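You operate a simulated robot arm through the tools that you are given. There is no shell and no other tool. Be economical: measure what you need, move in short steps, check, and stop when the job is done.

You are at the controls of a simulated two-armed robot. One attempt, no reset.

Task
Open the right drawer of the wood-topped bench, take the clean strainer from the top of the rear bench and put it in the inside of the right drawer of the wood-topped bench, then shut the drawer. Fetch the small filter and stand it on top of the black filter. Fetch the grey filter from the top of the rear bench and stand it on the bench mat. Fetch the green filter from the top of the side table and stand it on the top of the rear bench. Open the left drawer of the wood-topped bench, put the black cap in the inside of the left drawer of the wood-topped bench and shut the drawer again. Any order will do. Set down upright: grey filter, green filter.

The check looks at the end state, three seconds after you hand in, the way a careful person would. Anything else that was tipped, shoved, dropped, spilled or broken makes it a failure. Lids that push on must go on centred and level and be pressed home; caps that screw on are set level and turned clockwise until they are tight.

Robot
Two 6-joint arms with two-finger grippers on one trunk, on a base that drives. Base frame: it is fixed to the floor where the robot stands at the start and does not move with it; the origin is under the middle of the robot, x ahead of it, y to its left, z up. Readings come in mm, rad, newtons and seconds.
The left shoulder is at the start at [70, 148, 1317], the right one opposite. With the tool pointing down near the work surface each hand reaches from about 260 to 540 mm from the robot's upright axis, wherever it stands, measured 20 degrees to its own side. Places, roughly: bench mat (18x30 cm) [-460, 960, 900]; black cap (4x4x2 cm) [-800, -2500, 900]; black filter (8x8x4 cm) [-700, -500, 1000]; clean strainer [1750, -2000, 1000]; green filter (6x6x12 cm) [1500, -400, 800]; grey filter (6x6x12 cm) [2000, -1400, 1000]; inside of the left drawer of the wood-topped bench [-400, 1100, 700]; inside of the right drawer of the wood-topped benc [800, 200, 700]; left drawer of the wood-topped bench [-500, 1000, 700]; right drawer of the wood-topped bench [700, 100, 700]; small filter (2x2x3 cm) [1500, -2300, 900]; top of the rear bench [1700, -2100, 900]. Payload 2.69 kg a hand.
Tool frame (each hand has its own): the origin (TCP) lies between the finger pads and is the grasp point; the fingertips stand 20 mm ahead of it; z points along the fingers, y is the line along which they close. Largest opening 100 mm; the body of the gripper starts 63 mm behind the TCP.
Orientation is told as [roll, pitch, yaw] about the base's x, y, z axes, in that order, counted from this pose: with the fingers straight down and closing along the base's y, the tool's x points along the base's -x, its y along +y and its z along -z.

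Tools
- The arms move only by the tool arm_command. It takes "left_increments", "right_increments" or both (then of equal length, played together; a hand with none holds still); each is a list of rows, each a list of 7 numbers: the shift along the base's x, y, z in mm, then the turn, a rotation vector about the base's x, y, z in rad, then the gripper command, from -1 (shut) to 1 (fully open), values between in proportion. In form: [[tx, ty, tz, wx, wy, wz, claw], ...]. A call has 1 to 12 rows; each row is the pose to reach, as a shift and turn from the pose commanded when the call began. A row lasts 0.2 s, in which the tool goes at most 50 mm and 0.15 rad; a call with a longer step from one row to the next is refused whole, and so is a gripper value outside its range. Where a pose cannot be reached the arm comes as near as it can. A force on the tool above 40 N (or 10 N above the force at the start of the call, whichever is more), or a blocked arm, ends the call early, and 0.2 s more pass. Each finger travels about 45 mm/s and halts on what it meets, pressing with about 38 N; the grip force reading is that of the motor and also rises with nothing between the fingers. The clock runs only during rows and for 0.2 s after the last one: add rows that repeat a pose to give the fingers time. The reply holds the time, the measured pose of the TCP, the force on the tool along the base axes, the opening and the grip force, in the units named above and with some noise, with the torque about the TCP (base axes, N m) and any sound that the robot's microphone picked up.
- Cameras (640 x 400 px; columns grow to the right, rows downward): "scene" is now at [100.7, -23.2, 1501.9]; the picture's right is [-0.39, -0.92, 0.00], its down [-0.86, 0.36, -0.36] and it looks along [0.33, -0.14, -0.93] (base axes); focal length 214 px, centre (320, 200). "left" rides on the left gripper at [70, 19, -99] in its tool frame; the picture's right is [-0.26, 0.97, 0.00], its down [-0.75, -0.20, -0.63] and it looks along [-0.61, -0.16, 0.78] (tool axes); focal length 230 px, centre (320, 200). "right" rides on the right gripper at [70, -19, -99] in its tool frame; the picture's right is [0.26, 0.97, 0.00], its down [-0.75, 0.20, -0.63] and it looks along [-0.61, 0.16, 0.78] (tool axes); focal length 230 px, centre (320, 200). There is no depth. A picture from a camera that has moved, and an enlarged one, comes with that camera's place and axes in the base frame and with its lens.
- get_image(camera): a new picture of that camera. No time passes.
- raise_lower(by): slides the trunk up (or, below 0, down) by that many mm; the arms and the scene camera ride with it, the base frame stays. It gives what a move gives, with no picture.
- steer(legs): drives the robot by 1 to 6 legs, each [ahead, turn to the left] in mm and rad, along the robot's own axes; the way and the turn of a leg run together, so that a leg with both is an arc; at most 1500 mm and 3.142 rad a leg. The arms and the cameras ride along, it lands a little off, and it stops where it bumps. It gives what a move gives.
- turn_head(pan, tilt): turns the head with the scene camera to pan (to the left, within 1.501 rad either way) and tilt (down, from -0.506 to 1.204), counted from straight ahead of the robot. It gives what a move gives.
- close_up(camera, box): a new picture of the part [left, top, right, bottom] of that camera's present view, enlarged. No time passes.
- close_job(): hands the job in; it is judged then, once.

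Work in short steps. Places have to be worked out from the pictures, the camera data and where the tool is seen: move nearer, look again, correct. Check each grasp and each placing, and mend what went wrong. You have 207 turns and 202 pictures in all, those below and enlarged ones among them. Open the grippers and draw the arms clear of the work before you hand the job in, unless the task says otherwise; then end with one line.

The tools are called after "Emit:" as name(argument=value, ...) on one line, values as JSON. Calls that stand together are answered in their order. arm_command: Moves the arms, as the interface text tells. Its arguments: {"type":"object","properties":{"left_increments":{"type":"array"},"right_increments":{"type":"array"}},"required":[]} The other tools are called the same way: raise_lower (by) slides the trunk up or down; steer (legs) drives the base; turn_head (pan, tilt) turns the head that bears the scene camera; get_image (camera) takes a picture; close_up (camera, box) takes an enlarged picture of a part of a camera's view; close_job () hands the job in.

At the start:

```text
time: 0.0
left_tcp_pos: [509.3, -83.6, 1195.2]
left_tcp_rot: [-0.001, 0.002, -0.001]
left_force: [0.0, 1.0, -0.1]
left_torque: [0.02, 0.02, 0.01]
left_gripper_width: 100.0
left_gripper_force: 0.1
right_tcp_pos: [305.4, -368.0, 1181.9]
right_tcp_rot: [-0.001, 0.0, -0.001]
right_force: [0.2, 0.5, 0.0]
right_torque: [0.0, 0.0, 0.02]
right_gripper_width: 100.0
right_gripper_force: 0.1
trunk travel left (down, up): [-875.0, 65.0]
robot x, y, heading: [0.9, 3.1, 0.0]
head pan, tilt: [-0.4, 1.201]
```

scene: 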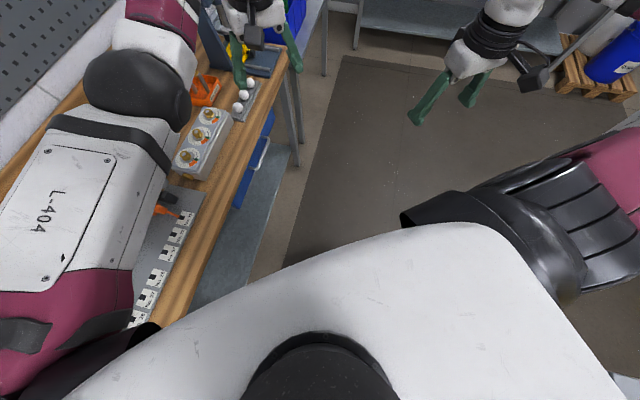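
right: 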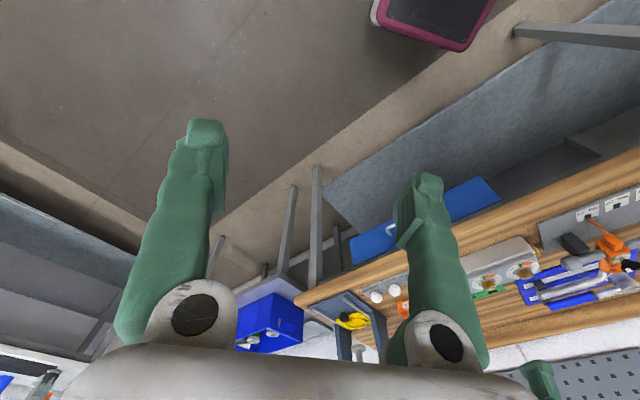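
left: 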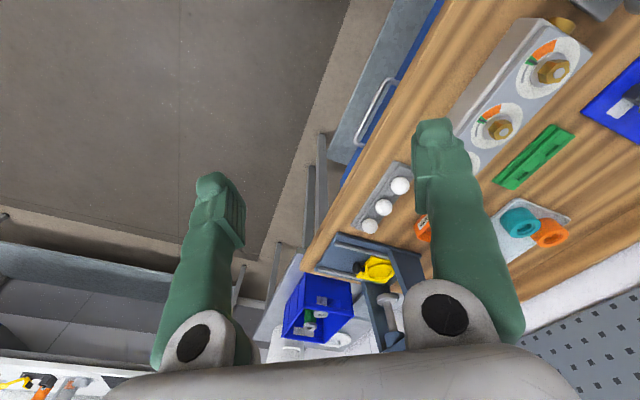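

I start by surveying: head level-ish and straight ahead.

Emit:
turn_head(pan=0, tilt=0.5)

Emit:
get_image(camera="scene")

Emit:
turn_head(pan=1.4, tilt=0.6)

Emit:
get_image(camera="scene")

Emit:
turn_head(pan=-1.2, tilt=0.5)

Emit:
get_image(camera="scene")

```text
time: 1.1
left_tcp_pos: [509.2, -82.3, 1194.2]
left_tcp_rot: [0.001, 0.0, 0.0]
left_force: [-0.5, 0.1, 0.6]
left_torque: [-0.02, 0.0, 0.0]
left_gripper_width: 100.1
left_gripper_force: 0.1
right_tcp_pos: [304.0, -367.7, 1182.3]
right_tcp_rot: [0.001, -0.001, 0.001]
right_force: [0.0, 0.4, -0.7]
right_torque: [0.02, -0.02, -0.02]
right_gripper_width: 99.9
right_gripper_force: 0.0
trunk travel left (down, up): [-875.0, 65.0]
robot x, y, heading: [-1.0, 2.0, 0.002]
head pan, tilt: [0.0, 0.499]
```

```text
198 pictures are left
camera scene: at [140.0, -1.6, 1555.5], right [0.0, -1.0, 0.0], down [-0.48, 0.0, -0.88], along [0.88, 0.0, -0.48], focal length 214 px, centre (320, 200)
```

scene: 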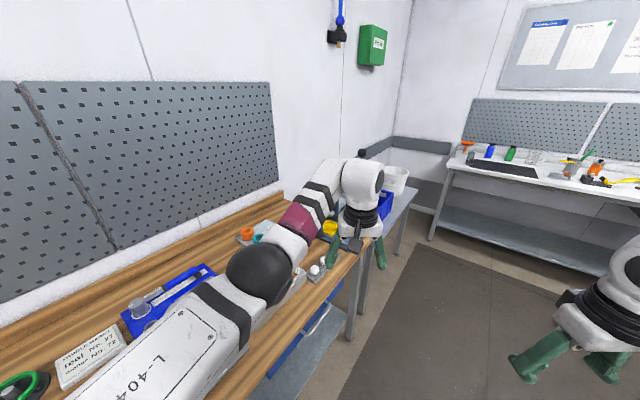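

```text
time: 2.6
left_tcp_pos: [509.1, -82.9, 1193.9]
left_tcp_rot: [-0.001, 0.003, -0.001]
left_force: [-0.5, 0.4, -0.5]
left_torque: [0.03, 0.0, -0.04]
left_gripper_width: 99.6
left_gripper_force: 0.0
right_tcp_pos: [303.7, -368.1, 1182.0]
right_tcp_rot: [-0.002, 0.0, 0.0]
right_force: [-0.5, 0.1, -0.1]
right_torque: [0.04, 0.0, -0.02]
right_gripper_width: 99.7
right_gripper_force: 0.0
trunk travel left (down, up): [-875.0, 65.0]
robot x, y, heading: [1.1, -0.1, -0.005]
head pan, tilt: [1.4, 0.6]
```

```text
197 pictures are left
camera scene: at [64.3, 85.6, 1546.6], right [0.99, -0.17, 0.0], down [-0.1, -0.56, -0.83], along [0.14, 0.81, -0.56], focal length 214 px, centre (320, 200)
```

scene: 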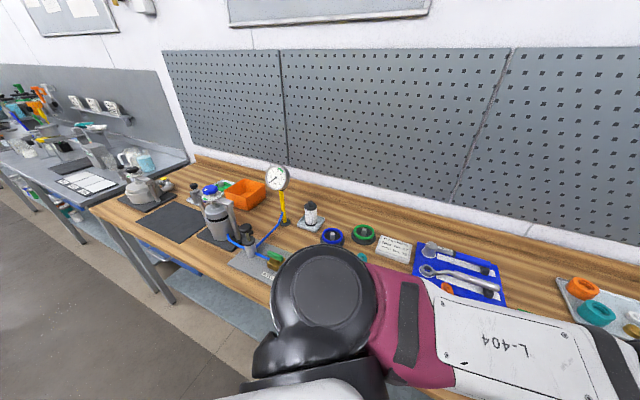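

```text
time: 4.9
left_tcp_pos: [510.2, -83.7, 1195.2]
left_tcp_rot: [0.0, 0.0, 0.0]
left_force: [-0.4, -0.7, 0.0]
left_torque: [0.03, -0.01, 0.01]
left_gripper_width: 100.2
left_gripper_force: 0.0
right_tcp_pos: [304.2, -367.9, 1181.1]
right_tcp_rot: [0.0, 0.0, -0.001]
right_force: [0.4, -0.6, -0.7]
right_torque: [-0.01, 0.0, 0.01]
right_gripper_width: 100.0
right_gripper_force: 0.0
trunk travel left (down, up): [-875.0, 65.0]
robot x, y, heading: [0.5, 0.1, -0.004]
head pan, tilt: [-1.201, 0.499]
```

```text
196 pictures are left
camera scene: at [82.1, -86.3, 1555.6], right [-0.93, -0.36, 0.0], down [-0.17, 0.45, -0.88], along [0.32, -0.82, -0.48], focal length 214 px, centre (320, 200)
```

scene: 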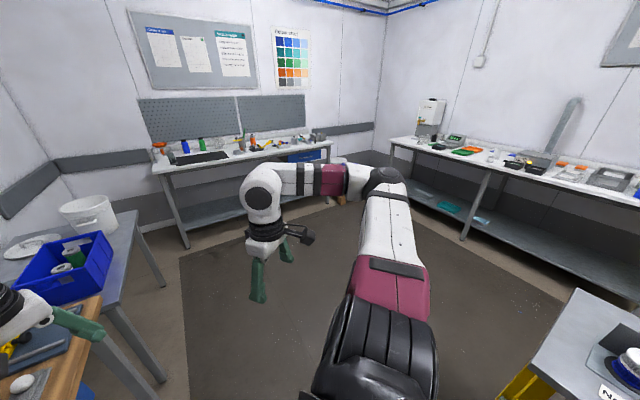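

The wood bench's front normal points at heading about 0.936 rad and the right drawer's handle looks to be near (620, 0, 800). I drive to stand in front of it.

Emit:
steer(legs=[[0, -0.834], [367, 0], [0, 1.77]])

Emit:
turn_head(pan=-0.3, tilt=1.0)

Emit:
get_image(camera="scene")

Emit:
get_image(camera="right")

```text
time: 6.2
left_tcp_pos: [490.6, -158.3, 1196.5]
left_tcp_rot: [-0.004, 0.001, -0.159]
left_force: [0.0, 0.4, 1.0]
left_torque: [-0.03, 0.01, 0.02]
left_gripper_width: 100.0
left_gripper_force: 0.0
right_tcp_pos: [245.4, -406.0, 1183.2]
right_tcp_rot: [0.003, -0.002, -0.154]
right_force: [0.0, 0.5, -0.8]
right_torque: [-0.07, -0.04, 0.01]
right_gripper_width: 100.2
right_gripper_force: 0.1
trunk travel left (down, up): [-875.0, 65.0]
robot x, y, heading: [-3.3, 0.2, -0.154]
head pan, tilt: [-1.201, 0.499]
stopped in leg 1: the robot was blocked; the commanded pose is now the measured one
```

```text
time: 7.3
left_tcp_pos: [490.0, -160.4, 1195.3]
left_tcp_rot: [0.001, 0.002, -0.158]
left_force: [1.0, -0.5, 0.0]
left_torque: [-0.01, -0.05, 0.0]
left_gripper_width: 99.8
left_gripper_force: 0.1
right_tcp_pos: [243.7, -409.3, 1182.1]
right_tcp_rot: [0.005, -0.002, -0.157]
right_force: [-0.5, 0.4, 0.4]
right_torque: [0.0, -0.01, -0.05]
right_gripper_width: 100.0
right_gripper_force: 0.0
trunk travel left (down, up): [-875.0, 65.0]
robot x, y, heading: [-3.5, -0.9, -0.15]
head pan, tilt: [-0.3, 1.0]
```

```text
195 pictures are left
camera scene: at [111.6, -39.3, 1514.5], right [-0.44, -0.9, 0.0], down [-0.76, 0.37, -0.54], along [0.49, -0.24, -0.84], focal length 214 px, centre (320, 200)
```

scene: 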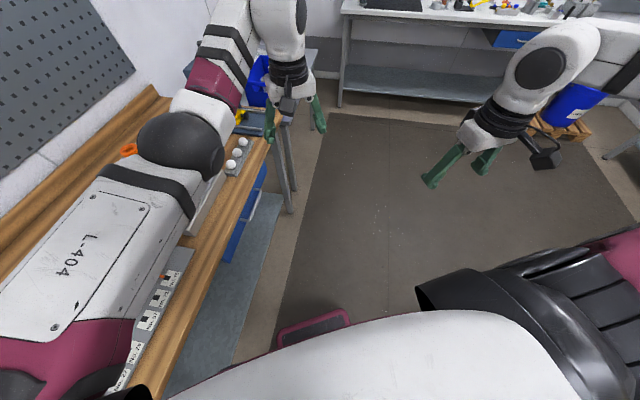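

```text
194 pictures are left
camera right: at [171.3, -416.5, 1280.8], right [-0.11, 0.99, 0.0], down [0.77, 0.08, 0.63], along [0.63, 0.07, -0.78], focal length 230 px, centre (320, 200)
```

right: 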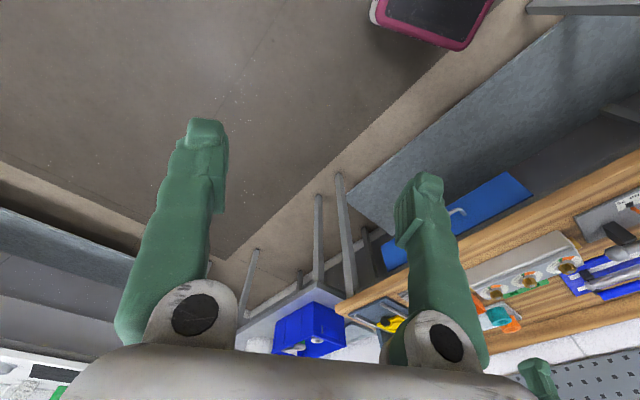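

The turn was blocked after 0.15 rad. I look to both sides to see what is in the way.

Emit:
turn_head(pan=-1.5, tilt=0.9)

Emit:
get_image(camera="scene")

Emit:
turn_head(pan=1.4, tilt=1.0)

Emit:
get_image(camera="scene")

```text
time: 8.8
left_tcp_pos: [490.2, -163.0, 1193.9]
left_tcp_rot: [0.002, 0.003, -0.159]
left_force: [-0.1, -0.3, -0.4]
left_torque: [0.03, -0.01, -0.01]
left_gripper_width: 99.9
left_gripper_force: 0.1
right_tcp_pos: [245.2, -409.3, 1181.8]
right_tcp_rot: [0.005, -0.002, -0.155]
right_force: [0.7, 0.5, -0.1]
right_torque: [-0.02, 0.01, 0.0]
right_gripper_width: 100.1
right_gripper_force: 0.1
trunk travel left (down, up): [-875.0, 65.0]
robot x, y, heading: [-6.0, 0.6, -0.157]
head pan, tilt: [-1.499, 0.901]
```

```text
193 pictures are left
camera scene: at [42.4, -84.4, 1521.7], right [-1.0, 0.08, 0.0], down [0.06, 0.78, -0.62], along [-0.05, -0.62, -0.78], focal length 214 px, centre (320, 200)
```

scene: 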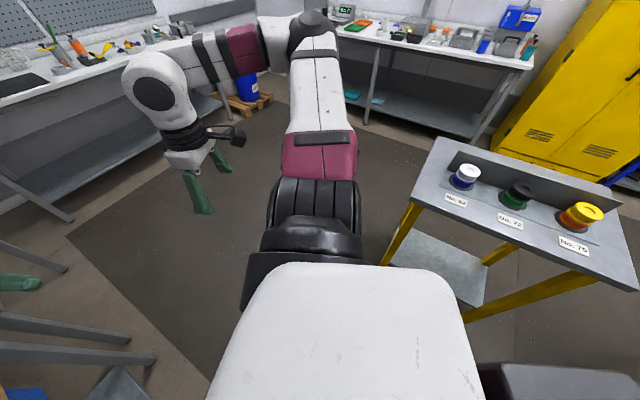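

```text
time: 11.3
left_tcp_pos: [490.8, -162.0, 1194.5]
left_tcp_rot: [-0.001, 0.002, -0.159]
left_force: [0.1, -0.7, -0.5]
left_torque: [0.03, 0.0, 0.0]
left_gripper_width: 99.8
left_gripper_force: 0.1
right_tcp_pos: [243.5, -409.6, 1181.3]
right_tcp_rot: [0.005, -0.001, -0.156]
right_force: [-1.0, -0.2, 0.3]
right_torque: [-0.02, -0.03, -0.01]
right_gripper_width: 99.8
right_gripper_force: 0.2
trunk travel left (down, up): [-875.0, 65.0]
robot x, y, heading: [-2.8, -3.5, -0.155]
head pan, tilt: [1.4, 1.0]
```

```text
192 pictures are left
camera scene: at [70.8, 56.8, 1514.5], right [0.95, -0.32, 0.0], down [-0.27, -0.8, -0.54], along [0.17, 0.51, -0.84], focal length 214 px, centre (320, 200)
```

scene: 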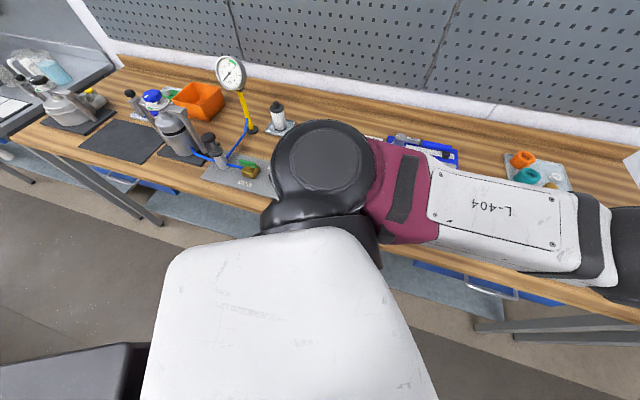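

I can't see an obvious culprit; the base's long tail may have touched something behind. I drive ahead a bit first, and then turn.

Emit:
steer(legs=[[180, 0], [0, -0.6]])

```text
time: 14.4
left_tcp_pos: [492.5, -437.1, 1194.5]
left_tcp_rot: [0.0, 0.002, -0.753]
left_force: [-0.3, -0.9, 0.9]
left_torque: [0.0, 0.01, -0.01]
left_gripper_width: 100.0
left_gripper_force: 0.1
right_tcp_pos: [149.8, -504.8, 1181.9]
right_tcp_rot: [0.005, -0.005, -0.751]
right_force: [-0.4, -0.3, 0.1]
right_torque: [0.0, 0.03, 0.01]
right_gripper_width: 99.9
right_gripper_force: 0.2
trunk travel left (down, up): [-875.0, 65.0]
robot x, y, heading: [185.1, -29.9, -0.75]
head pan, tilt: [1.4, 1.0]
```

Free now. On to the standing place in front of the drawer, facing it.

Emit:
steer(legs=[[0, -0.57], [250, 0], [0, 2.256]])

Emit:
turn_head(pan=-0.2, tilt=1.0)

Emit:
get_image(camera="scene")

Emit:
get_image(camera="right")

```text
time: 16.5
left_tcp_pos: [226.9, -541.1, 1195.9]
left_tcp_rot: [-0.001, 0.001, -1.316]
left_force: [0.2, 0.8, 0.9]
left_torque: [-0.03, 0.03, -0.02]
left_gripper_width: 100.1
left_gripper_force: 0.2
right_tcp_pos: [-99.7, -415.7, 1183.3]
right_tcp_rot: [0.003, -0.005, -1.31]
right_force: [0.1, 0.3, 0.6]
right_torque: [-0.01, 0.05, 0.01]
right_gripper_width: 99.9
right_gripper_force: 0.1
trunk travel left (down, up): [-875.0, 65.0]
robot x, y, heading: [176.7, -24.3, -1.313]
head pan, tilt: [1.4, 1.0]
stopped in leg 1: the robot was blocked; the commanded pose is now the measured one
```

```text
time: 18.2
left_tcp_pos: [226.4, -542.3, 1196.3]
left_tcp_rot: [-0.001, 0.003, -1.314]
left_force: [0.4, -0.2, 0.2]
left_torque: [-0.01, -0.02, -0.01]
left_gripper_width: 100.1
left_gripper_force: 0.1
right_tcp_pos: [-99.0, -417.4, 1181.0]
right_tcp_rot: [0.003, -0.006, -1.311]
right_force: [0.5, 0.3, 0.0]
right_torque: [0.0, -0.01, -0.01]
right_gripper_width: 100.1
right_gripper_force: 0.0
trunk travel left (down, up): [-875.0, 65.0]
robot x, y, heading: [176.4, -25.9, -1.309]
head pan, tilt: [-0.201, 1.0]
```

```text
191 pictures are left
camera scene: at [193.0, -147.0, 1514.5], right [-1.0, -0.06, 0.0], down [-0.05, 0.84, -0.54], along [0.03, -0.54, -0.84], focal length 214 px, centre (320, 200)
```

scene: 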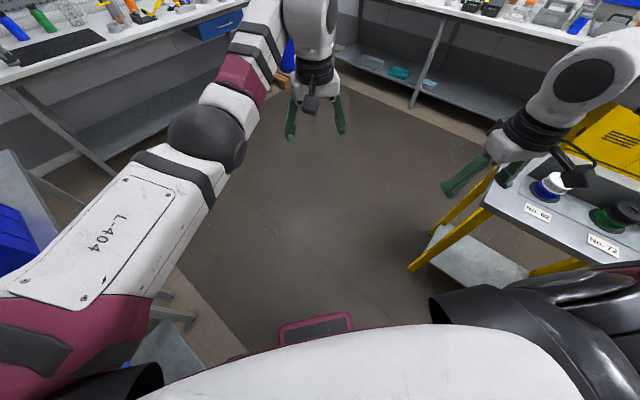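

```text
190 pictures are left
camera right: at [-135.9, -353.0, 1280.7], right [0.87, 0.5, 0.0], down [0.38, -0.67, 0.63], along [0.32, -0.55, -0.77], focal length 230 px, centre (320, 200)
```

right: 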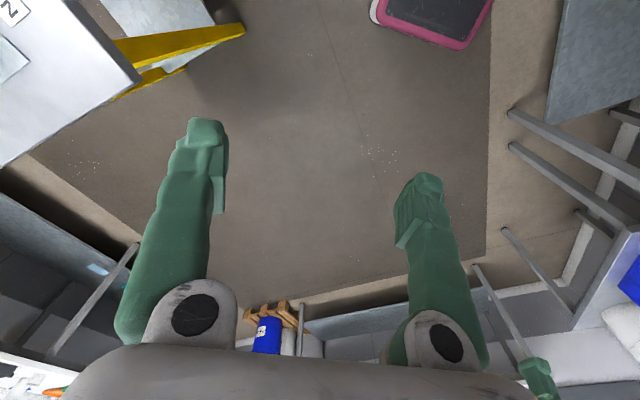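

Blocked again right at the end of the turn. I check the left-rear side looking down.

Emit:
turn_head(pan=1.5, tilt=1.2)

Emit:
get_image(camera="scene")

Emit:
turn_head(pan=-1.5, tilt=1.2)

Emit:
get_image(camera="scene")

```text
time: 19.9
left_tcp_pos: [227.3, -540.9, 1194.8]
left_tcp_rot: [0.0, 0.001, -1.314]
left_force: [0.2, 0.5, 0.5]
left_torque: [-0.02, 0.0, -0.02]
left_gripper_width: 99.7
left_gripper_force: 0.0
right_tcp_pos: [-100.0, -416.7, 1181.7]
right_tcp_rot: [0.004, -0.006, -1.31]
right_force: [-1.2, 0.0, 0.2]
right_torque: [0.01, -0.01, -0.01]
right_gripper_width: 99.9
right_gripper_force: 0.0
trunk travel left (down, up): [-875.0, 65.0]
robot x, y, heading: [173.4, -28.5, -1.314]
head pan, tilt: [1.499, 1.201]
```

```text
189 pictures are left
camera scene: at [243.8, -67.0, 1501.9], right [0.19, -0.98, 0.0], down [-0.92, -0.17, -0.36], along [0.36, 0.07, -0.93], focal length 214 px, centre (320, 200)
```

scene: 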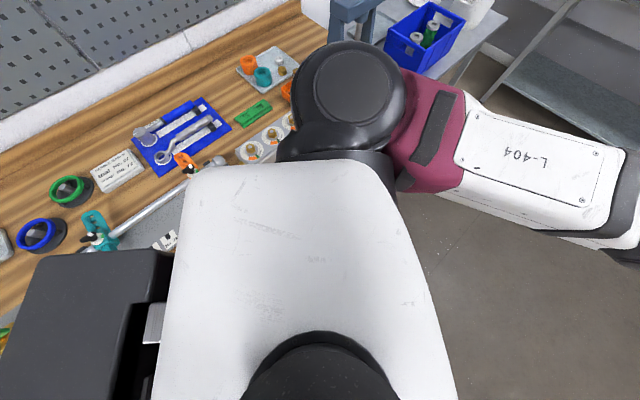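

```text
time: 22.5
left_tcp_pos: [228.0, -541.9, 1194.3]
left_tcp_rot: [0.0, 0.003, -1.315]
left_force: [0.1, 0.3, -1.1]
left_torque: [0.02, -0.01, 0.0]
left_gripper_width: 99.8
left_gripper_force: 0.1
right_tcp_pos: [-98.1, -416.9, 1182.3]
right_tcp_rot: [0.003, -0.004, -1.311]
right_force: [0.7, -0.2, 0.3]
right_torque: [0.01, 0.04, 0.01]
right_gripper_width: 100.3
right_gripper_force: 0.0
trunk travel left (down, up): [-875.0, 65.0]
robot x, y, heading: [179.1, -29.3, -1.319]
head pan, tilt: [-1.499, 1.201]
```

```text
188 pictures are left
camera scene: at [136.0, -95.5, 1501.9], right [-0.32, 0.95, 0.0], down [0.88, 0.3, -0.36], along [-0.34, -0.12, -0.93], focal length 214 px, centre (320, 200)
```

scene: 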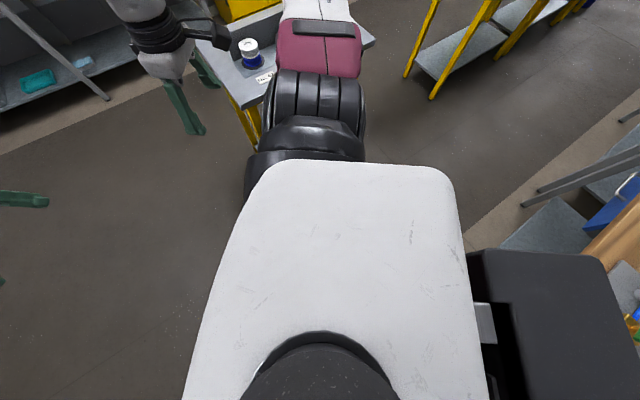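

The rear mast box touches the bench edge. I drive ahead away from the bench, then turn left to face it.

Emit:
steer(legs=[[250, 0], [0, 2.252]])

Emit:
turn_head(pan=-0.3, tilt=1.0)

Emit:
get_image(camera="scene")

Emit:
get_image(camera="right")

```text
time: 29.6
left_tcp_pos: [623.0, 79.3, 1194.6]
left_tcp_rot: [0.0, 0.002, 0.897]
left_force: [-0.1, -0.5, -0.1]
left_torque: [0.02, 0.0, 0.01]
left_gripper_width: 100.2
left_gripper_force: 0.0
right_tcp_pos: [717.3, -255.9, 1181.4]
right_tcp_rot: [0.004, -0.005, 0.899]
right_force: [0.3, 0.1, 0.4]
right_torque: [-0.01, 0.0, 0.03]
right_gripper_width: 99.8
right_gripper_force: 0.1
trunk travel left (down, up): [-875.0, 65.0]
robot x, y, heading: [243.1, -265.0, 0.899]
head pan, tilt: [-1.499, 1.201]
```

```text
time: 31.0
left_tcp_pos: [622.3, 80.7, 1195.4]
left_tcp_rot: [-0.001, 0.001, 0.897]
left_force: [-0.4, -0.1, 0.5]
left_torque: [0.0, 0.0, -0.01]
left_gripper_width: 99.8
left_gripper_force: 0.2
right_tcp_pos: [717.4, -255.8, 1183.2]
right_tcp_rot: [0.004, -0.005, 0.902]
right_force: [-0.4, -0.1, 0.6]
right_torque: [0.04, 0.0, -0.01]
right_gripper_width: 100.0
right_gripper_force: 0.0
trunk travel left (down, up): [-875.0, 65.0]
robot x, y, heading: [239.9, -267.8, 0.897]
head pan, tilt: [-0.3, 1.0]
```

```text
187 pictures are left
camera scene: at [328.1, -189.3, 1514.5], right [0.56, -0.83, 0.0], down [-0.7, -0.47, -0.54], along [0.45, 0.3, -0.84], focal length 214 px, centre (320, 200)
```

scene: 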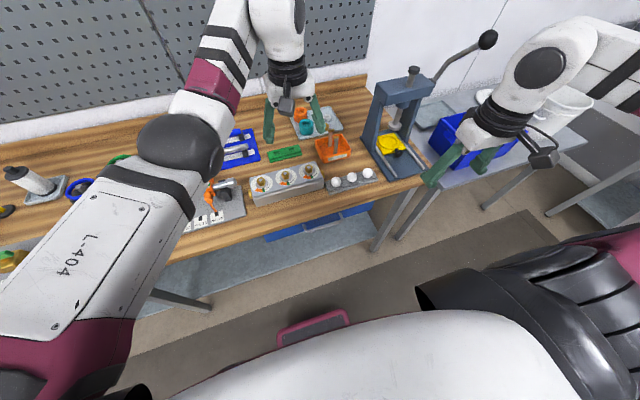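

```text
186 pictures are left
camera right: at [687.5, -321.3, 1280.6], right [-0.92, 0.4, 0.0], down [0.31, 0.71, 0.63], along [0.25, 0.58, -0.77], focal length 230 px, centre (320, 200)
```

right: 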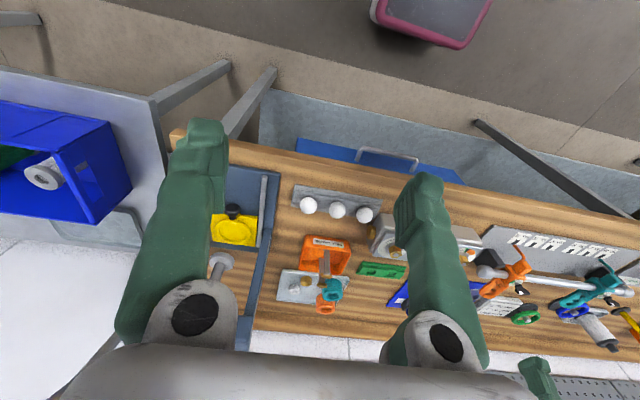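

The drawer and handle are visible now. I take enlargements of the handle from both cameras to triangulate.

Emit:
close_up(camera="right", box=[280, 110, 480, 235])

Emit:
close_up(camera="scene", box=[240, 140, 440, 265])

```text
3.20 times, centred on (380, 172) of right
camera zoom: at [687.5, -321.3, 1280.6], right [-0.92, 0.4, 0.0], down [0.31, 0.71, 0.63], along [0.25, 0.58, -0.77], focal length 736 px, centre (128, 288)
```

zoom: 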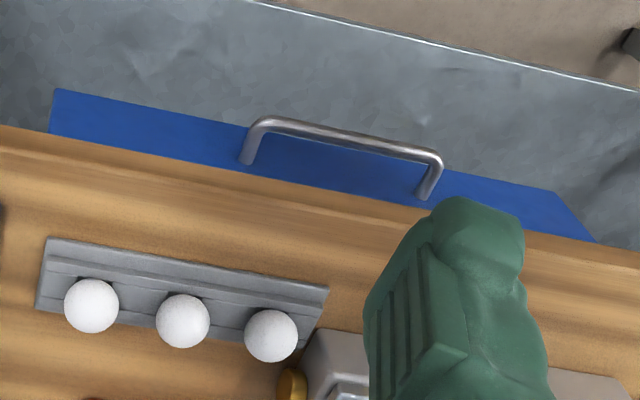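

```text
3.20 times, centred on (340, 202) of scene
camera zoom: at [328.1, -189.3, 1514.5], right [0.56, -0.83, 0.0], down [-0.7, -0.47, -0.54], along [0.45, 0.3, -0.84], focal length 686 px, centre (256, 192)
```

zoom: 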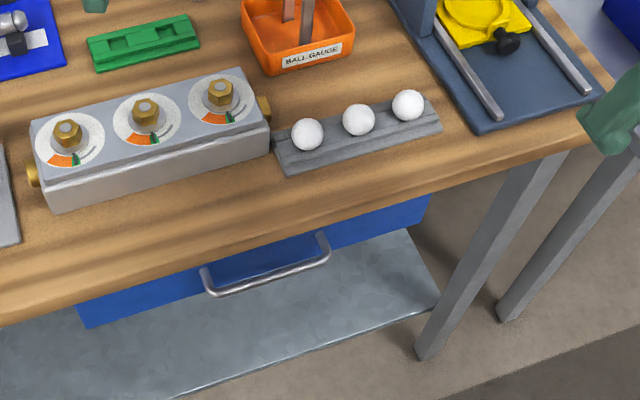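

Triangulation puts the handle bar from (692,-51) to (577,40) at z≈778, set about 20 mm behind the bench edge, so it must be grasped with the fingers tilted forward. First I bring the left arm back from the bench and yaw the right hand by −90° at a staging place, and trim the heading.

Emit:
arm_command(left_increments=[[-30, -2, 0, 0, 0, 0, 1], [-60, -4, 0, 0, 0, 0, 1], [-90, -5, 0, 0, 0, 0, 1], [-120, -6, 0, 0, 0, 0, 1], [-150, -8, 0, 0, 0, 0, 1], [-180, -10, 0, 0, 0, 0, 1], [-210, -11, 0, 0, 0, 0, 1], [-240, -12, 0, 0, 0, 0, 1], [-270, -13, 0, 0, 0, 0, 1], [-300, -15, 0, 0, 0, 0, 1], [-325, -16, 0, 0, 0, 0, 1]], right_increments=[[-14, 14, 0, 0, 0, -0.14, 1], [-28, 28, 0, 0, 0, -0.28, 1], [-42, 42, 0, 0, 0, -0.42, 1], [-56, 56, 0, 0, 0, -0.56, 1], [-70, 70, 0, 0, 0, -0.7, 1], [-84, 84, 0, 0, 0, -0.84, 1], [-98, 98, 0, 0, 0, -0.98, 1], [-112, 112, 0, 0, 0, -1.12, 1], [-126, 126, 0, 0, 0, -1.26, 1], [-140, 140, 0, 0, 0, -1.4, 1], [-154, 154, 0, 0, 0, -1.532, 1]])

Emit:
steer(legs=[[0, 0.04]])

Emit:
raise_lower(by=-150)

```text
time: 33.4
left_tcp_pos: [562.0, 201.3, 1162.2]
left_tcp_rot: [-0.002, 0.002, 0.897]
left_force: [-0.6, -0.3, -0.2]
left_torque: [-0.02, -0.02, 0.01]
left_gripper_width: 99.9
left_gripper_force: 0.1
left hand out of reach, approached as far as the arm can: row 1, 2, 3, 4, 5, 6, 7, 8, 9, 10, 11
right_tcp_pos: [633.9, -237.7, 1163.7]
right_tcp_rot: [0.015, 0.003, -0.635]
right_force: [0.0, -0.5, -0.1]
right_torque: [0.02, -0.02, 0.01]
right_gripper_width: 99.8
right_gripper_force: 0.1
right hand out of reach, approached as far as the arm can: row 3, 4, 5, 6, 7, 8, 9, 10, 11
trunk travel left (down, up): [-875.0, 65.0]
robot x, y, heading: [242.1, -267.1, 0.898]
head pan, tilt: [-0.3, 1.0]
```

```text
time: 34.2
left_tcp_pos: [547.3, 209.5, 1163.1]
left_tcp_rot: [0.0, 0.003, 0.934]
left_force: [0.3, -0.3, -0.3]
left_torque: [0.05, 0.03, 0.02]
left_gripper_width: 99.8
left_gripper_force: 0.0
right_tcp_pos: [635.0, -225.7, 1163.4]
right_tcp_rot: [0.013, 0.006, -0.594]
right_force: [0.0, -0.6, 0.5]
right_torque: [0.02, -0.01, 0.01]
right_gripper_width: 99.8
right_gripper_force: 0.1
trunk travel left (down, up): [-875.0, 65.0]
robot x, y, heading: [239.9, -263.3, 0.937]
head pan, tilt: [-0.3, 1.0]
```

```text
time: 35.9
left_tcp_pos: [545.9, 210.6, 1013.9]
left_tcp_rot: [-0.001, 0.002, 0.933]
left_force: [-0.5, 0.2, 0.2]
left_torque: [-0.03, 0.0, -0.04]
left_gripper_width: 99.9
left_gripper_force: 0.1
right_tcp_pos: [633.7, -224.0, 1013.0]
right_tcp_rot: [0.014, 0.006, -0.594]
right_force: [0.2, 0.0, 1.2]
right_torque: [-0.01, -0.01, -0.04]
right_gripper_width: 100.1
right_gripper_force: 0.0
trunk travel left (down, up): [-725.0, 215.0]
robot x, y, heading: [241.7, -266.0, 0.933]
head pan, tilt: [-0.3, 1.0]
```

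The left hand slid sideways to over the bench; I check its surroundings before moving it again.

Emit:
get_image(camera="left")

Emit:
get_image(camera="scene")

```text
183 pictures are left
camera left: at [490.3, 165.1, 1111.8], right [-0.62, 0.78, 0.0], down [0.61, 0.49, 0.63], along [0.49, 0.39, -0.78], focal length 230 px, centre (320, 200)
```

left: 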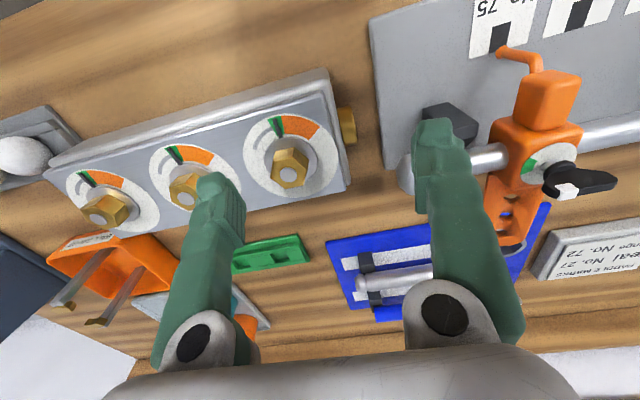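

```text
182 pictures are left
camera scene: at [324.6, -185.9, 1364.6], right [0.6, -0.8, 0.0], down [-0.68, -0.5, -0.54], along [0.43, 0.32, -0.84], focal length 214 px, centre (320, 200)
```

scene: 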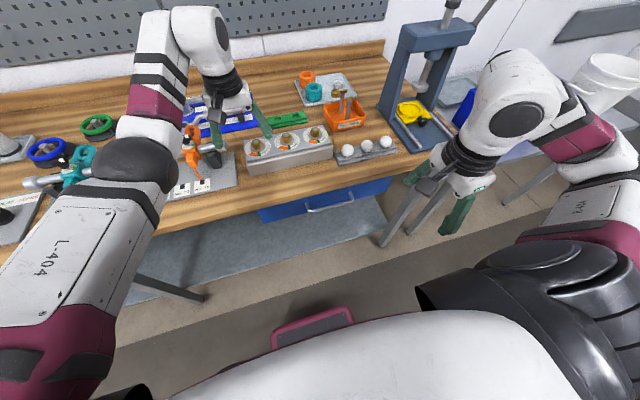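

The left fingertips hover close over the gauges, so I raise the left hand first. Then I shift the base back and to the right to give the tilted right hand room.

Emit:
arm_command(left_increments=[[0, 0, 40, 0, 0, 0, 1], [-10, -14, 80, 0, 0, 0, 1], [-20, -28, 110, 0, 0, 0, 1]])

Emit:
steer(legs=[[0, 0.7], [-153, 0], [0, -0.695]])

```text
time: 36.7
left_tcp_pos: [549.6, 196.2, 1131.7]
left_tcp_rot: [0.001, 0.002, 0.933]
left_force: [0.4, 0.2, -0.8]
left_torque: [0.03, 0.01, 0.0]
left_gripper_width: 99.9
left_gripper_force: 0.0
left hand out of reach, approached as far as the arm can: row 1, 2, 3
right_tcp_pos: [632.5, -225.7, 1014.1]
right_tcp_rot: [0.016, 0.007, -0.593]
right_force: [0.2, -0.3, -0.7]
right_torque: [0.0, -0.03, 0.0]
right_gripper_width: 100.1
right_gripper_force: 0.1
trunk travel left (down, up): [-725.0, 215.0]
robot x, y, heading: [238.2, -265.9, 0.935]
head pan, tilt: [-0.3, 1.0]
```

```text
time: 41.9
left_tcp_pos: [557.9, 50.3, 1129.2]
left_tcp_rot: [-0.002, 0.003, 0.946]
left_force: [0.7, 0.1, 0.3]
left_torque: [-0.02, 0.01, -0.02]
left_gripper_width: 100.1
left_gripper_force: 0.1
right_tcp_pos: [646.1, -370.1, 1013.5]
right_tcp_rot: [0.015, 0.008, -0.583]
right_force: [0.5, -0.1, -0.1]
right_torque: [0.01, -0.06, -0.02]
right_gripper_width: 99.8
right_gripper_force: 0.1
trunk travel left (down, up): [-725.0, 215.0]
robot x, y, heading: [254.0, -415.4, 0.944]
head pan, tilt: [-0.3, 1.0]
```

Now I bring the right hand to a staging pose 100 mm in front of the handle, tilting the fingers forward at the same time.

Emit:
arm_command(right_increments=[[-7, 26, -21, 0.099, -0.0725, 0, 1], [-13, 52, -43, 0.198, -0.145, 0, 1], [-20, 78, -64, 0.297, -0.217, 0, 1], [-26, 104, -85, 0.396, -0.29, 0, 1], [-33, 130, -107, 0.495, -0.362, 0, 1], [-39, 155, -128, 0.594, -0.435, 0, 1], [-46, 181, -150, 0.693, -0.507, 0, 1], [-52, 207, -171, 0.792, -0.58, 0, 1], [-59, 233, -192, 0.891, -0.652, 0, 1], [-65, 259, -214, 0.99, -0.725, 0, 1], [-72, 285, -235, 1.089, -0.797, 0, 1]])

Emit:
get_image(camera="right")

Emit:
get_image(camera="scene")

```text
time: 44.1
left_tcp_pos: [561.8, 52.0, 1127.3]
left_tcp_rot: [0.005, 0.009, 0.948]
left_force: [0.5, 0.6, -0.3]
left_torque: [0.02, 0.09, 0.02]
left_gripper_width: 99.7
left_gripper_force: 0.0
right_tcp_pos: [609.7, -163.4, 773.5]
right_tcp_rot: [1.147, -0.237, -0.513]
right_force: [0.3, 0.5, -0.2]
right_torque: [-0.01, 0.02, 0.0]
right_gripper_width: 100.0
right_gripper_force: 0.1
right hand out of reach, approached as far as the arm can: row 2, 3, 4, 5, 6, 7, 8, 9, 10
trunk travel left (down, up): [-725.0, 215.0]
robot x, y, heading: [251.3, -418.1, 0.956]
head pan, tilt: [-0.3, 1.0]
stopped in row 10 (right hand): the arm was blocked; the commanded pose is now the measured one
```

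```text
181 pictures are left
camera right: at [496.1, -212.1, 779.1], right [-0.2, 0.57, 0.8], down [0.3, -0.74, 0.6], along [0.93, 0.37, -0.02], focal length 230 px, centre (320, 200)
```

right: 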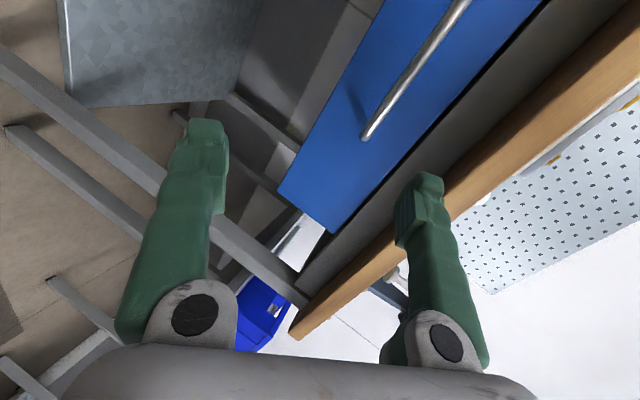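

```text
180 pictures are left
camera scene: at [341.2, -333.8, 1364.0], right [0.61, -0.8, 0.0], down [-0.67, -0.51, -0.54], along [0.43, 0.33, -0.84], focal length 214 px, centre (320, 200)
```

scene: 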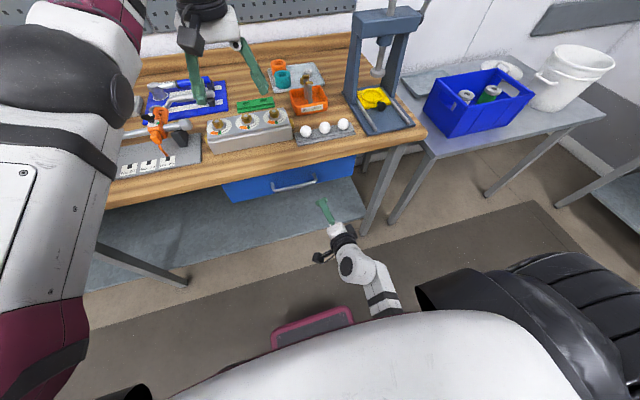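

The arm was too folded and blocked. I back the base off by 130 mm to stretch the arm, correcting the heading, and then look at the reading.

Emit:
steer(legs=[[-130, -0.015]])

```text
time: 45.4
left_tcp_pos: [488.8, -58.6, 1129.8]
left_tcp_rot: [-0.001, 0.007, 0.932]
left_force: [0.4, -0.7, -0.5]
left_torque: [-0.01, 0.01, 0.01]
left_gripper_width: 99.8
left_gripper_force: 0.1
right_tcp_pos: [534.0, -275.6, 772.7]
right_tcp_rot: [1.148, -0.24, -0.53]
right_force: [-0.3, 0.4, -0.2]
right_torque: [0.0, -0.01, 0.01]
right_gripper_width: 100.2
right_gripper_force: 0.0
trunk travel left (down, up): [-725.0, 215.0]
robot x, y, heading: [177.0, -523.6, 0.935]
head pan, tilt: [-0.3, 1.0]
```

Now I straighten the roll, tilt a little further up and move to the staging point 100 mm before the handle.

Emit:
arm_command(right_increments=[[8, 38, 1, 0.06, 0.015, -0.02, 1], [16, 76, 2, 0.12, 0.03, -0.04, 1], [24, 114, 3, 0.18, 0.045, -0.06, 1], [32, 152, 4, 0.24, 0.06, -0.08, 1], [40, 190, 5, 0.3, 0.074, -0.1, 1]])

Emit:
get_image(camera="right")

Emit:
close_up(camera="scene", box=[220, 100, 420, 225])

```text
time: 46.5
left_tcp_pos: [487.3, -59.7, 1129.2]
left_tcp_rot: [0.002, 0.006, 0.935]
left_force: [0.4, -0.7, 0.1]
left_torque: [0.01, 0.0, 0.01]
left_gripper_width: 100.0
left_gripper_force: 0.1
right_tcp_pos: [575.9, -85.7, 776.8]
right_tcp_rot: [1.355, -0.01, -0.657]
right_force: [0.3, 0.1, -0.1]
right_torque: [-0.05, 0.0, -0.01]
right_gripper_width: 100.0
right_gripper_force: 0.1
right hand out of reach, approached as far as the arm can: row 2
trunk travel left (down, up): [-725.0, 215.0]
robot x, y, heading: [171.2, -520.8, 0.937]
head pan, tilt: [-0.3, 1.0]
```

```text
179 pictures are left
camera right: at [458.8, -120.9, 778.8], right [-0.09, 0.33, 0.94], down [0.24, -0.91, 0.34], along [0.97, 0.26, 0.0], focal length 230 px, centre (320, 200)
```

right: 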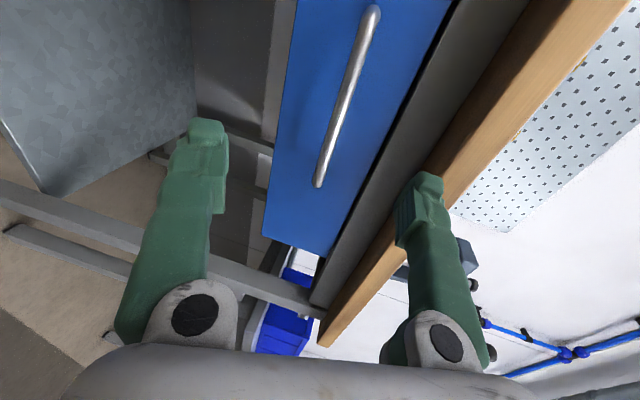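

```text
3.20 times, centred on (320, 162) of scene
camera zoom: at [260.8, -441.3, 1364.4], right [0.59, -0.8, 0.0], down [-0.68, -0.5, -0.54], along [0.43, 0.32, -0.84], focal length 686 px, centre (320, 320)
```

zoom: 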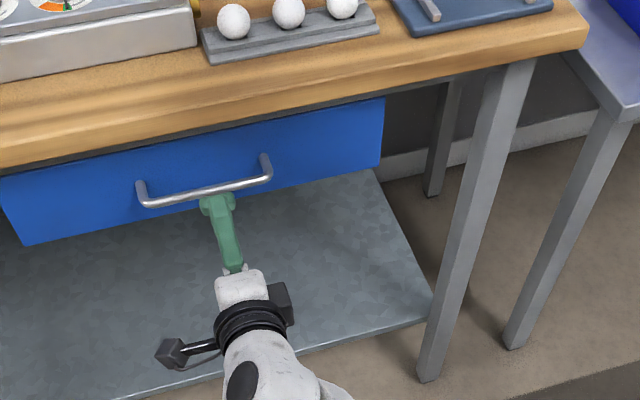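

The hand is well aligned with the bar between the fingers, the bar being about 8 mm below the TCP. I advance 100 mm and close.

Emit:
arm_command(right_increments=[[20, 27, -3, 0, 0, 0, 1], [40, 53, -6, 0, 0, 0, 1], [59, 80, -8, 0, 0, 0, 1], [59, 80, -8, 0, 0, 0, -1], [59, 80, -8, 0, 0, 0, -1], [59, 80, -8, 0, 0, 0, -1], [59, 80, -8, 0, 0, 0, -1], [59, 80, -8, 0, 0, 0, -1], [59, 80, -8, 0, 0, 0, -1]])

Emit:
get_image(camera="right")

```text
time: 48.5
left_tcp_pos: [487.7, -59.1, 1130.0]
left_tcp_rot: [-0.001, 0.003, 0.931]
left_force: [0.9, 0.3, -0.2]
left_torque: [-0.02, -0.03, 0.02]
left_gripper_width: 100.1
left_gripper_force: 0.0
right_tcp_pos: [631.1, -36.2, 792.2]
right_tcp_rot: [1.357, -0.008, -0.657]
right_force: [0.4, 0.1, -0.3]
right_torque: [-0.01, 0.02, 0.0]
right_gripper_width: 0.0
right_gripper_force: 19.1
right hand out of reach, approached as far as the arm can: row 2, 3, 4, 5, 6, 7, 8, 9
trunk travel left (down, up): [-725.0, 215.0]
robot x, y, heading: [174.5, -524.4, 0.933]
head pan, tilt: [-0.3, 1.0]
```

```text
177 pictures are left
camera right: at [514.0, -72.5, 795.2], right [-0.09, 0.32, 0.94], down [0.24, -0.91, 0.34], along [0.97, 0.26, 0.0], focal length 230 px, centre (320, 200)
```

right: 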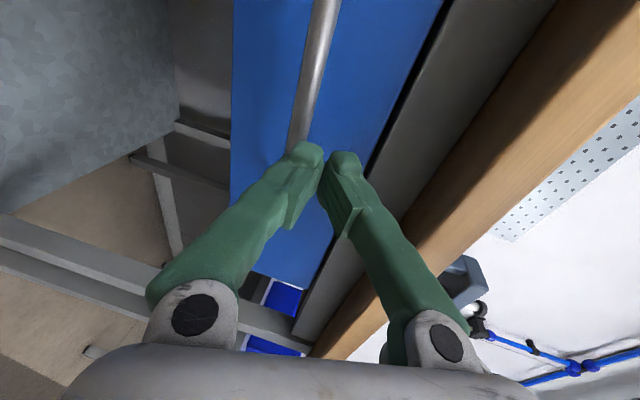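

That was just beyond reach (the hand stopped 27 mm short and high). I withdraw, reopen, and drive the base 80 mm ahead while keeping the hand back.

Emit:
arm_command(right_increments=[[-24, -32, 0, 0, 0, 0, -1], [-48, -64, -12, 0, 0, 0, -1], [-71, -97, -24, 0, 0, 0, 1], [-95, -129, -24, 0, 0, 0, 1], [-95, -129, -24, 0, 0, 0, 1], [-95, -129, -24, 0, 0, 0, 1], [-95, -129, -24, 0, 0, 0, 1]])

Emit:
steer(legs=[[85, 0.004]])

Emit:
get_image(camera="right")

```text
time: 50.1
left_tcp_pos: [487.6, -60.2, 1130.7]
left_tcp_rot: [0.0, 0.004, 0.932]
left_force: [0.3, 0.3, 0.5]
left_torque: [0.01, 0.03, 0.02]
left_gripper_width: 100.0
left_gripper_force: 0.1
right_tcp_pos: [544.2, -169.0, 768.6]
right_tcp_rot: [1.365, -0.034, -0.654]
right_force: [0.5, -0.1, -0.1]
right_torque: [-0.01, 0.01, -0.01]
right_gripper_width: 100.1
right_gripper_force: 0.1
trunk travel left (down, up): [-725.0, 215.0]
robot x, y, heading: [175.9, -524.4, 0.931]
head pan, tilt: [-0.3, 1.0]
```

```text
time: 51.2
left_tcp_pos: [530.5, 0.1, 1137.1]
left_tcp_rot: [-0.001, -0.005, 0.936]
left_force: [-0.5, -0.7, -0.2]
left_torque: [0.05, -0.07, 0.01]
left_gripper_width: 99.9
left_gripper_force: 0.0
right_tcp_pos: [585.9, -108.0, 770.5]
right_tcp_rot: [1.367, -0.035, -0.652]
right_force: [-0.4, -0.9, -0.8]
right_torque: [0.04, 0.02, 0.03]
right_gripper_width: 100.2
right_gripper_force: 0.1
trunk travel left (down, up): [-725.0, 215.0]
robot x, y, heading: [225.0, -453.1, 0.939]
head pan, tilt: [-0.3, 1.0]
```

```text
176 pictures are left
camera right: at [469.5, -145.4, 769.1], right [-0.11, 0.33, 0.94], down [0.24, -0.91, 0.35], along [0.96, 0.26, 0.02], focal length 230 px, centre (320, 200)
```

right: 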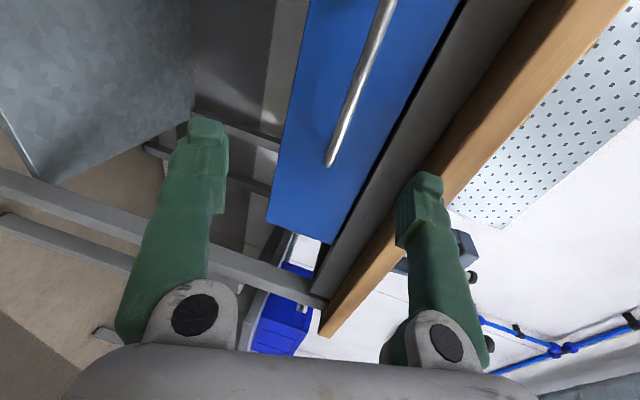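

I advance to the bar again (base is now closer) and close.

Emit:
arm_command(right_increments=[[17, 34, 0, 0, 0, 0, 1], [33, 68, 0, 0, 0, 0, 1], [49, 102, -1, 0, 0, 0, 1], [49, 102, -1, 0, 0, 0, 1], [49, 102, -1, 0, 0, 0, -1], [49, 102, -1, 0, 0, 0, -1], [49, 102, -1, 0, 0, 0, -1], [49, 102, -1, 0, 0, 0, -1], [49, 102, -1, 0, 0, 0, -1], [49, 102, -1, 0, 0, 0, -1]])

Emit:
get_image(camera="right")

```text
time: 53.4
left_tcp_pos: [533.6, 5.0, 1134.8]
left_tcp_rot: [0.0, -0.001, 0.937]
left_force: [0.1, 0.5, -0.5]
left_torque: [0.03, -0.01, -0.01]
left_gripper_width: 100.0
left_gripper_force: 0.0
right_tcp_pos: [639.3, -2.7, 769.0]
right_tcp_rot: [1.374, -0.031, -0.653]
right_force: [3.6, 0.9, 22.2]
right_torque: [0.08, 0.39, -0.09]
right_gripper_width: 6.1
right_gripper_force: 20.6
trunk travel left (down, up): [-725.0, 215.0]
robot x, y, heading: [225.1, -459.0, 0.942]
head pan, tilt: [-0.3, 1.0]
```

```text
175 pictures are left
camera right: at [521.6, -39.4, 767.0], right [-0.11, 0.33, 0.94], down [0.24, -0.91, 0.34], along [0.96, 0.26, 0.03], focal length 230 px, centre (320, 200)
```

right: 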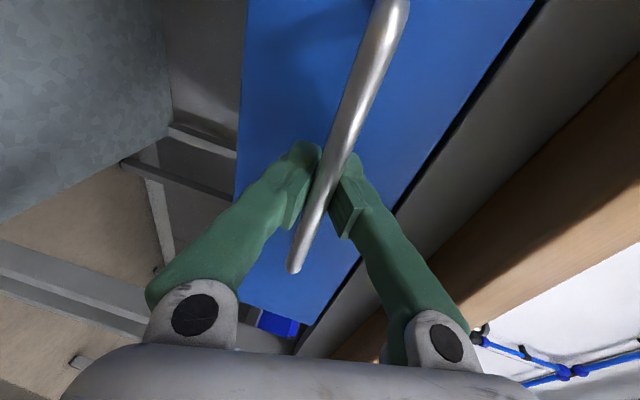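

The bar is gripped. I pull by driving back in a first short step and check.

Emit:
steer(legs=[[-120, 0]])

Emit:
get_image(camera="right")

```text
time: 54.7
left_tcp_pos: [462.5, -90.9, 1133.5]
left_tcp_rot: [0.001, -0.002, 0.937]
left_force: [-0.3, 0.7, 0.1]
left_torque: [-0.02, -0.03, 0.01]
left_gripper_width: 99.9
left_gripper_force: 0.0
right_tcp_pos: [566.7, -98.4, 767.2]
right_tcp_rot: [1.374, -0.036, -0.652]
right_force: [0.3, 0.9, 27.3]
right_torque: [0.1, 0.41, -0.19]
right_gripper_width: 6.0
right_gripper_force: 29.7
trunk travel left (down, up): [-725.0, 215.0]
robot x, y, heading: [153.3, -551.9, 0.942]
head pan, tilt: [-0.3, 1.0]
```

```text
174 pictures are left
camera right: at [450.6, -136.2, 766.5], right [-0.12, 0.33, 0.94], down [0.24, -0.91, 0.35], along [0.96, 0.26, 0.03], focal length 230 px, centre (320, 200)
```

right: 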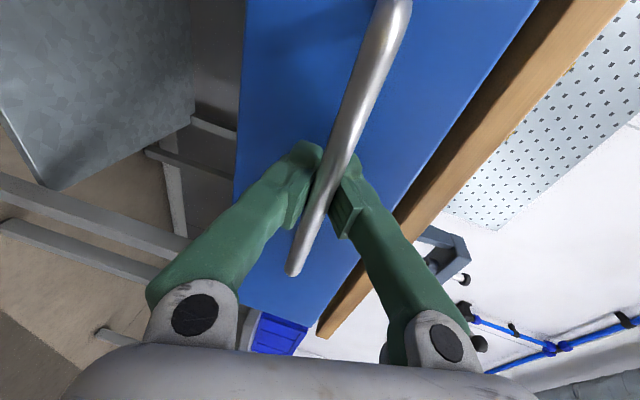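

The drawer came 120 mm. I pull a further 120 mm.

Emit:
steer(legs=[[-120, 0]])

Emit:
turn_head(pan=0, tilt=0.8)

Emit:
get_image(camera="scene")

```text
time: 55.9
left_tcp_pos: [393.5, -184.5, 1132.0]
left_tcp_rot: [0.0, 0.002, 0.939]
left_force: [0.9, 0.0, 0.2]
left_torque: [0.01, -0.02, -0.01]
left_gripper_width: 100.1
left_gripper_force: 0.0
right_tcp_pos: [498.3, -195.9, 764.0]
right_tcp_rot: [1.364, -0.035, -0.648]
right_force: [-1.2, -0.9, 0.0]
right_torque: [0.0, -0.02, -0.01]
right_gripper_width: 0.2
right_gripper_force: 29.5
trunk travel left (down, up): [-725.0, 215.0]
robot x, y, heading: [82.4, -649.9, 0.944]
head pan, tilt: [-0.3, 1.0]
```

```text
time: 56.7
left_tcp_pos: [394.2, -184.8, 1132.1]
left_tcp_rot: [0.0, 0.004, 0.938]
left_force: [-0.3, -0.4, 0.5]
left_torque: [-0.01, -0.03, -0.03]
left_gripper_width: 100.2
left_gripper_force: 0.2
right_tcp_pos: [498.4, -194.7, 762.9]
right_tcp_rot: [1.363, -0.035, -0.649]
right_force: [-0.6, 0.7, -0.1]
right_torque: [0.03, -0.02, -0.01]
right_gripper_width: 0.1
right_gripper_force: 29.3
trunk travel left (down, up): [-725.0, 215.0]
robot x, y, heading: [85.2, -648.0, 0.946]
head pan, tilt: [0.0, 0.799]
```

```text
173 pictures are left
camera scene: at [160.0, -544.5, 1379.6], right [0.81, -0.59, 0.0], down [-0.42, -0.58, -0.7], along [0.41, 0.56, -0.72], focal length 214 px, centre (320, 200)
```

scene: 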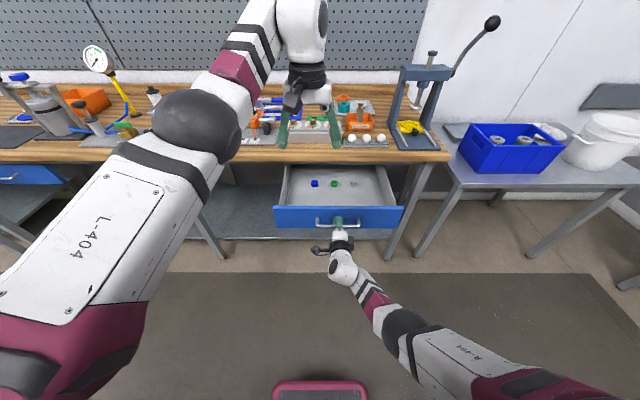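

The drawer is open (handle now about 225 mm out; the grip slipped off at the stop). I zoom at the side table to find the green filter.

Emit:
close_up(camera="scene", box=[430, 90, 640, 220])

Emit:
close_up(camera="scene", box=[260, 90, 460, 240])

```text
3.05 times, centred on (535, 155) of scene
camera zoom: at [160.0, -544.5, 1379.6], right [0.81, -0.59, 0.0], down [-0.42, -0.58, -0.7], along [0.41, 0.56, -0.72], focal length 654 px, centre (-335, 337)
```

zoom: 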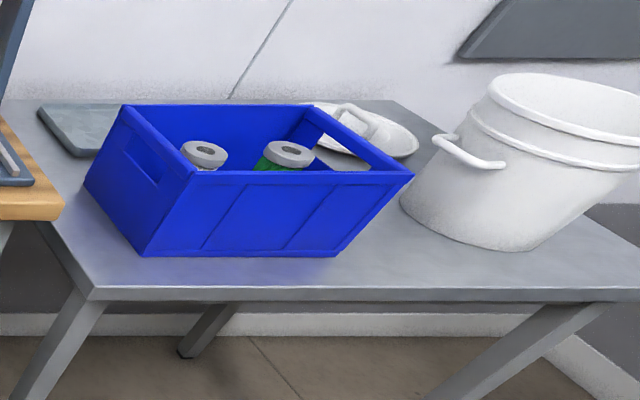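

```text
2.67 times, centred on (360, 165) of scene
camera zoom: at [160.0, -544.5, 1379.6], right [0.81, -0.59, 0.0], down [-0.42, -0.58, -0.7], along [0.41, 0.56, -0.72], focal length 572 px, centre (213, 293)
```

zoom: 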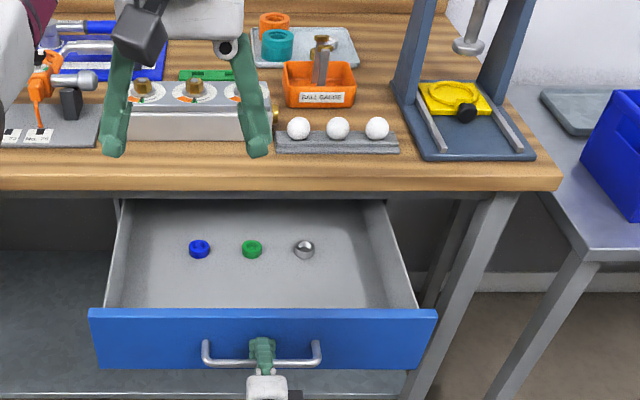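

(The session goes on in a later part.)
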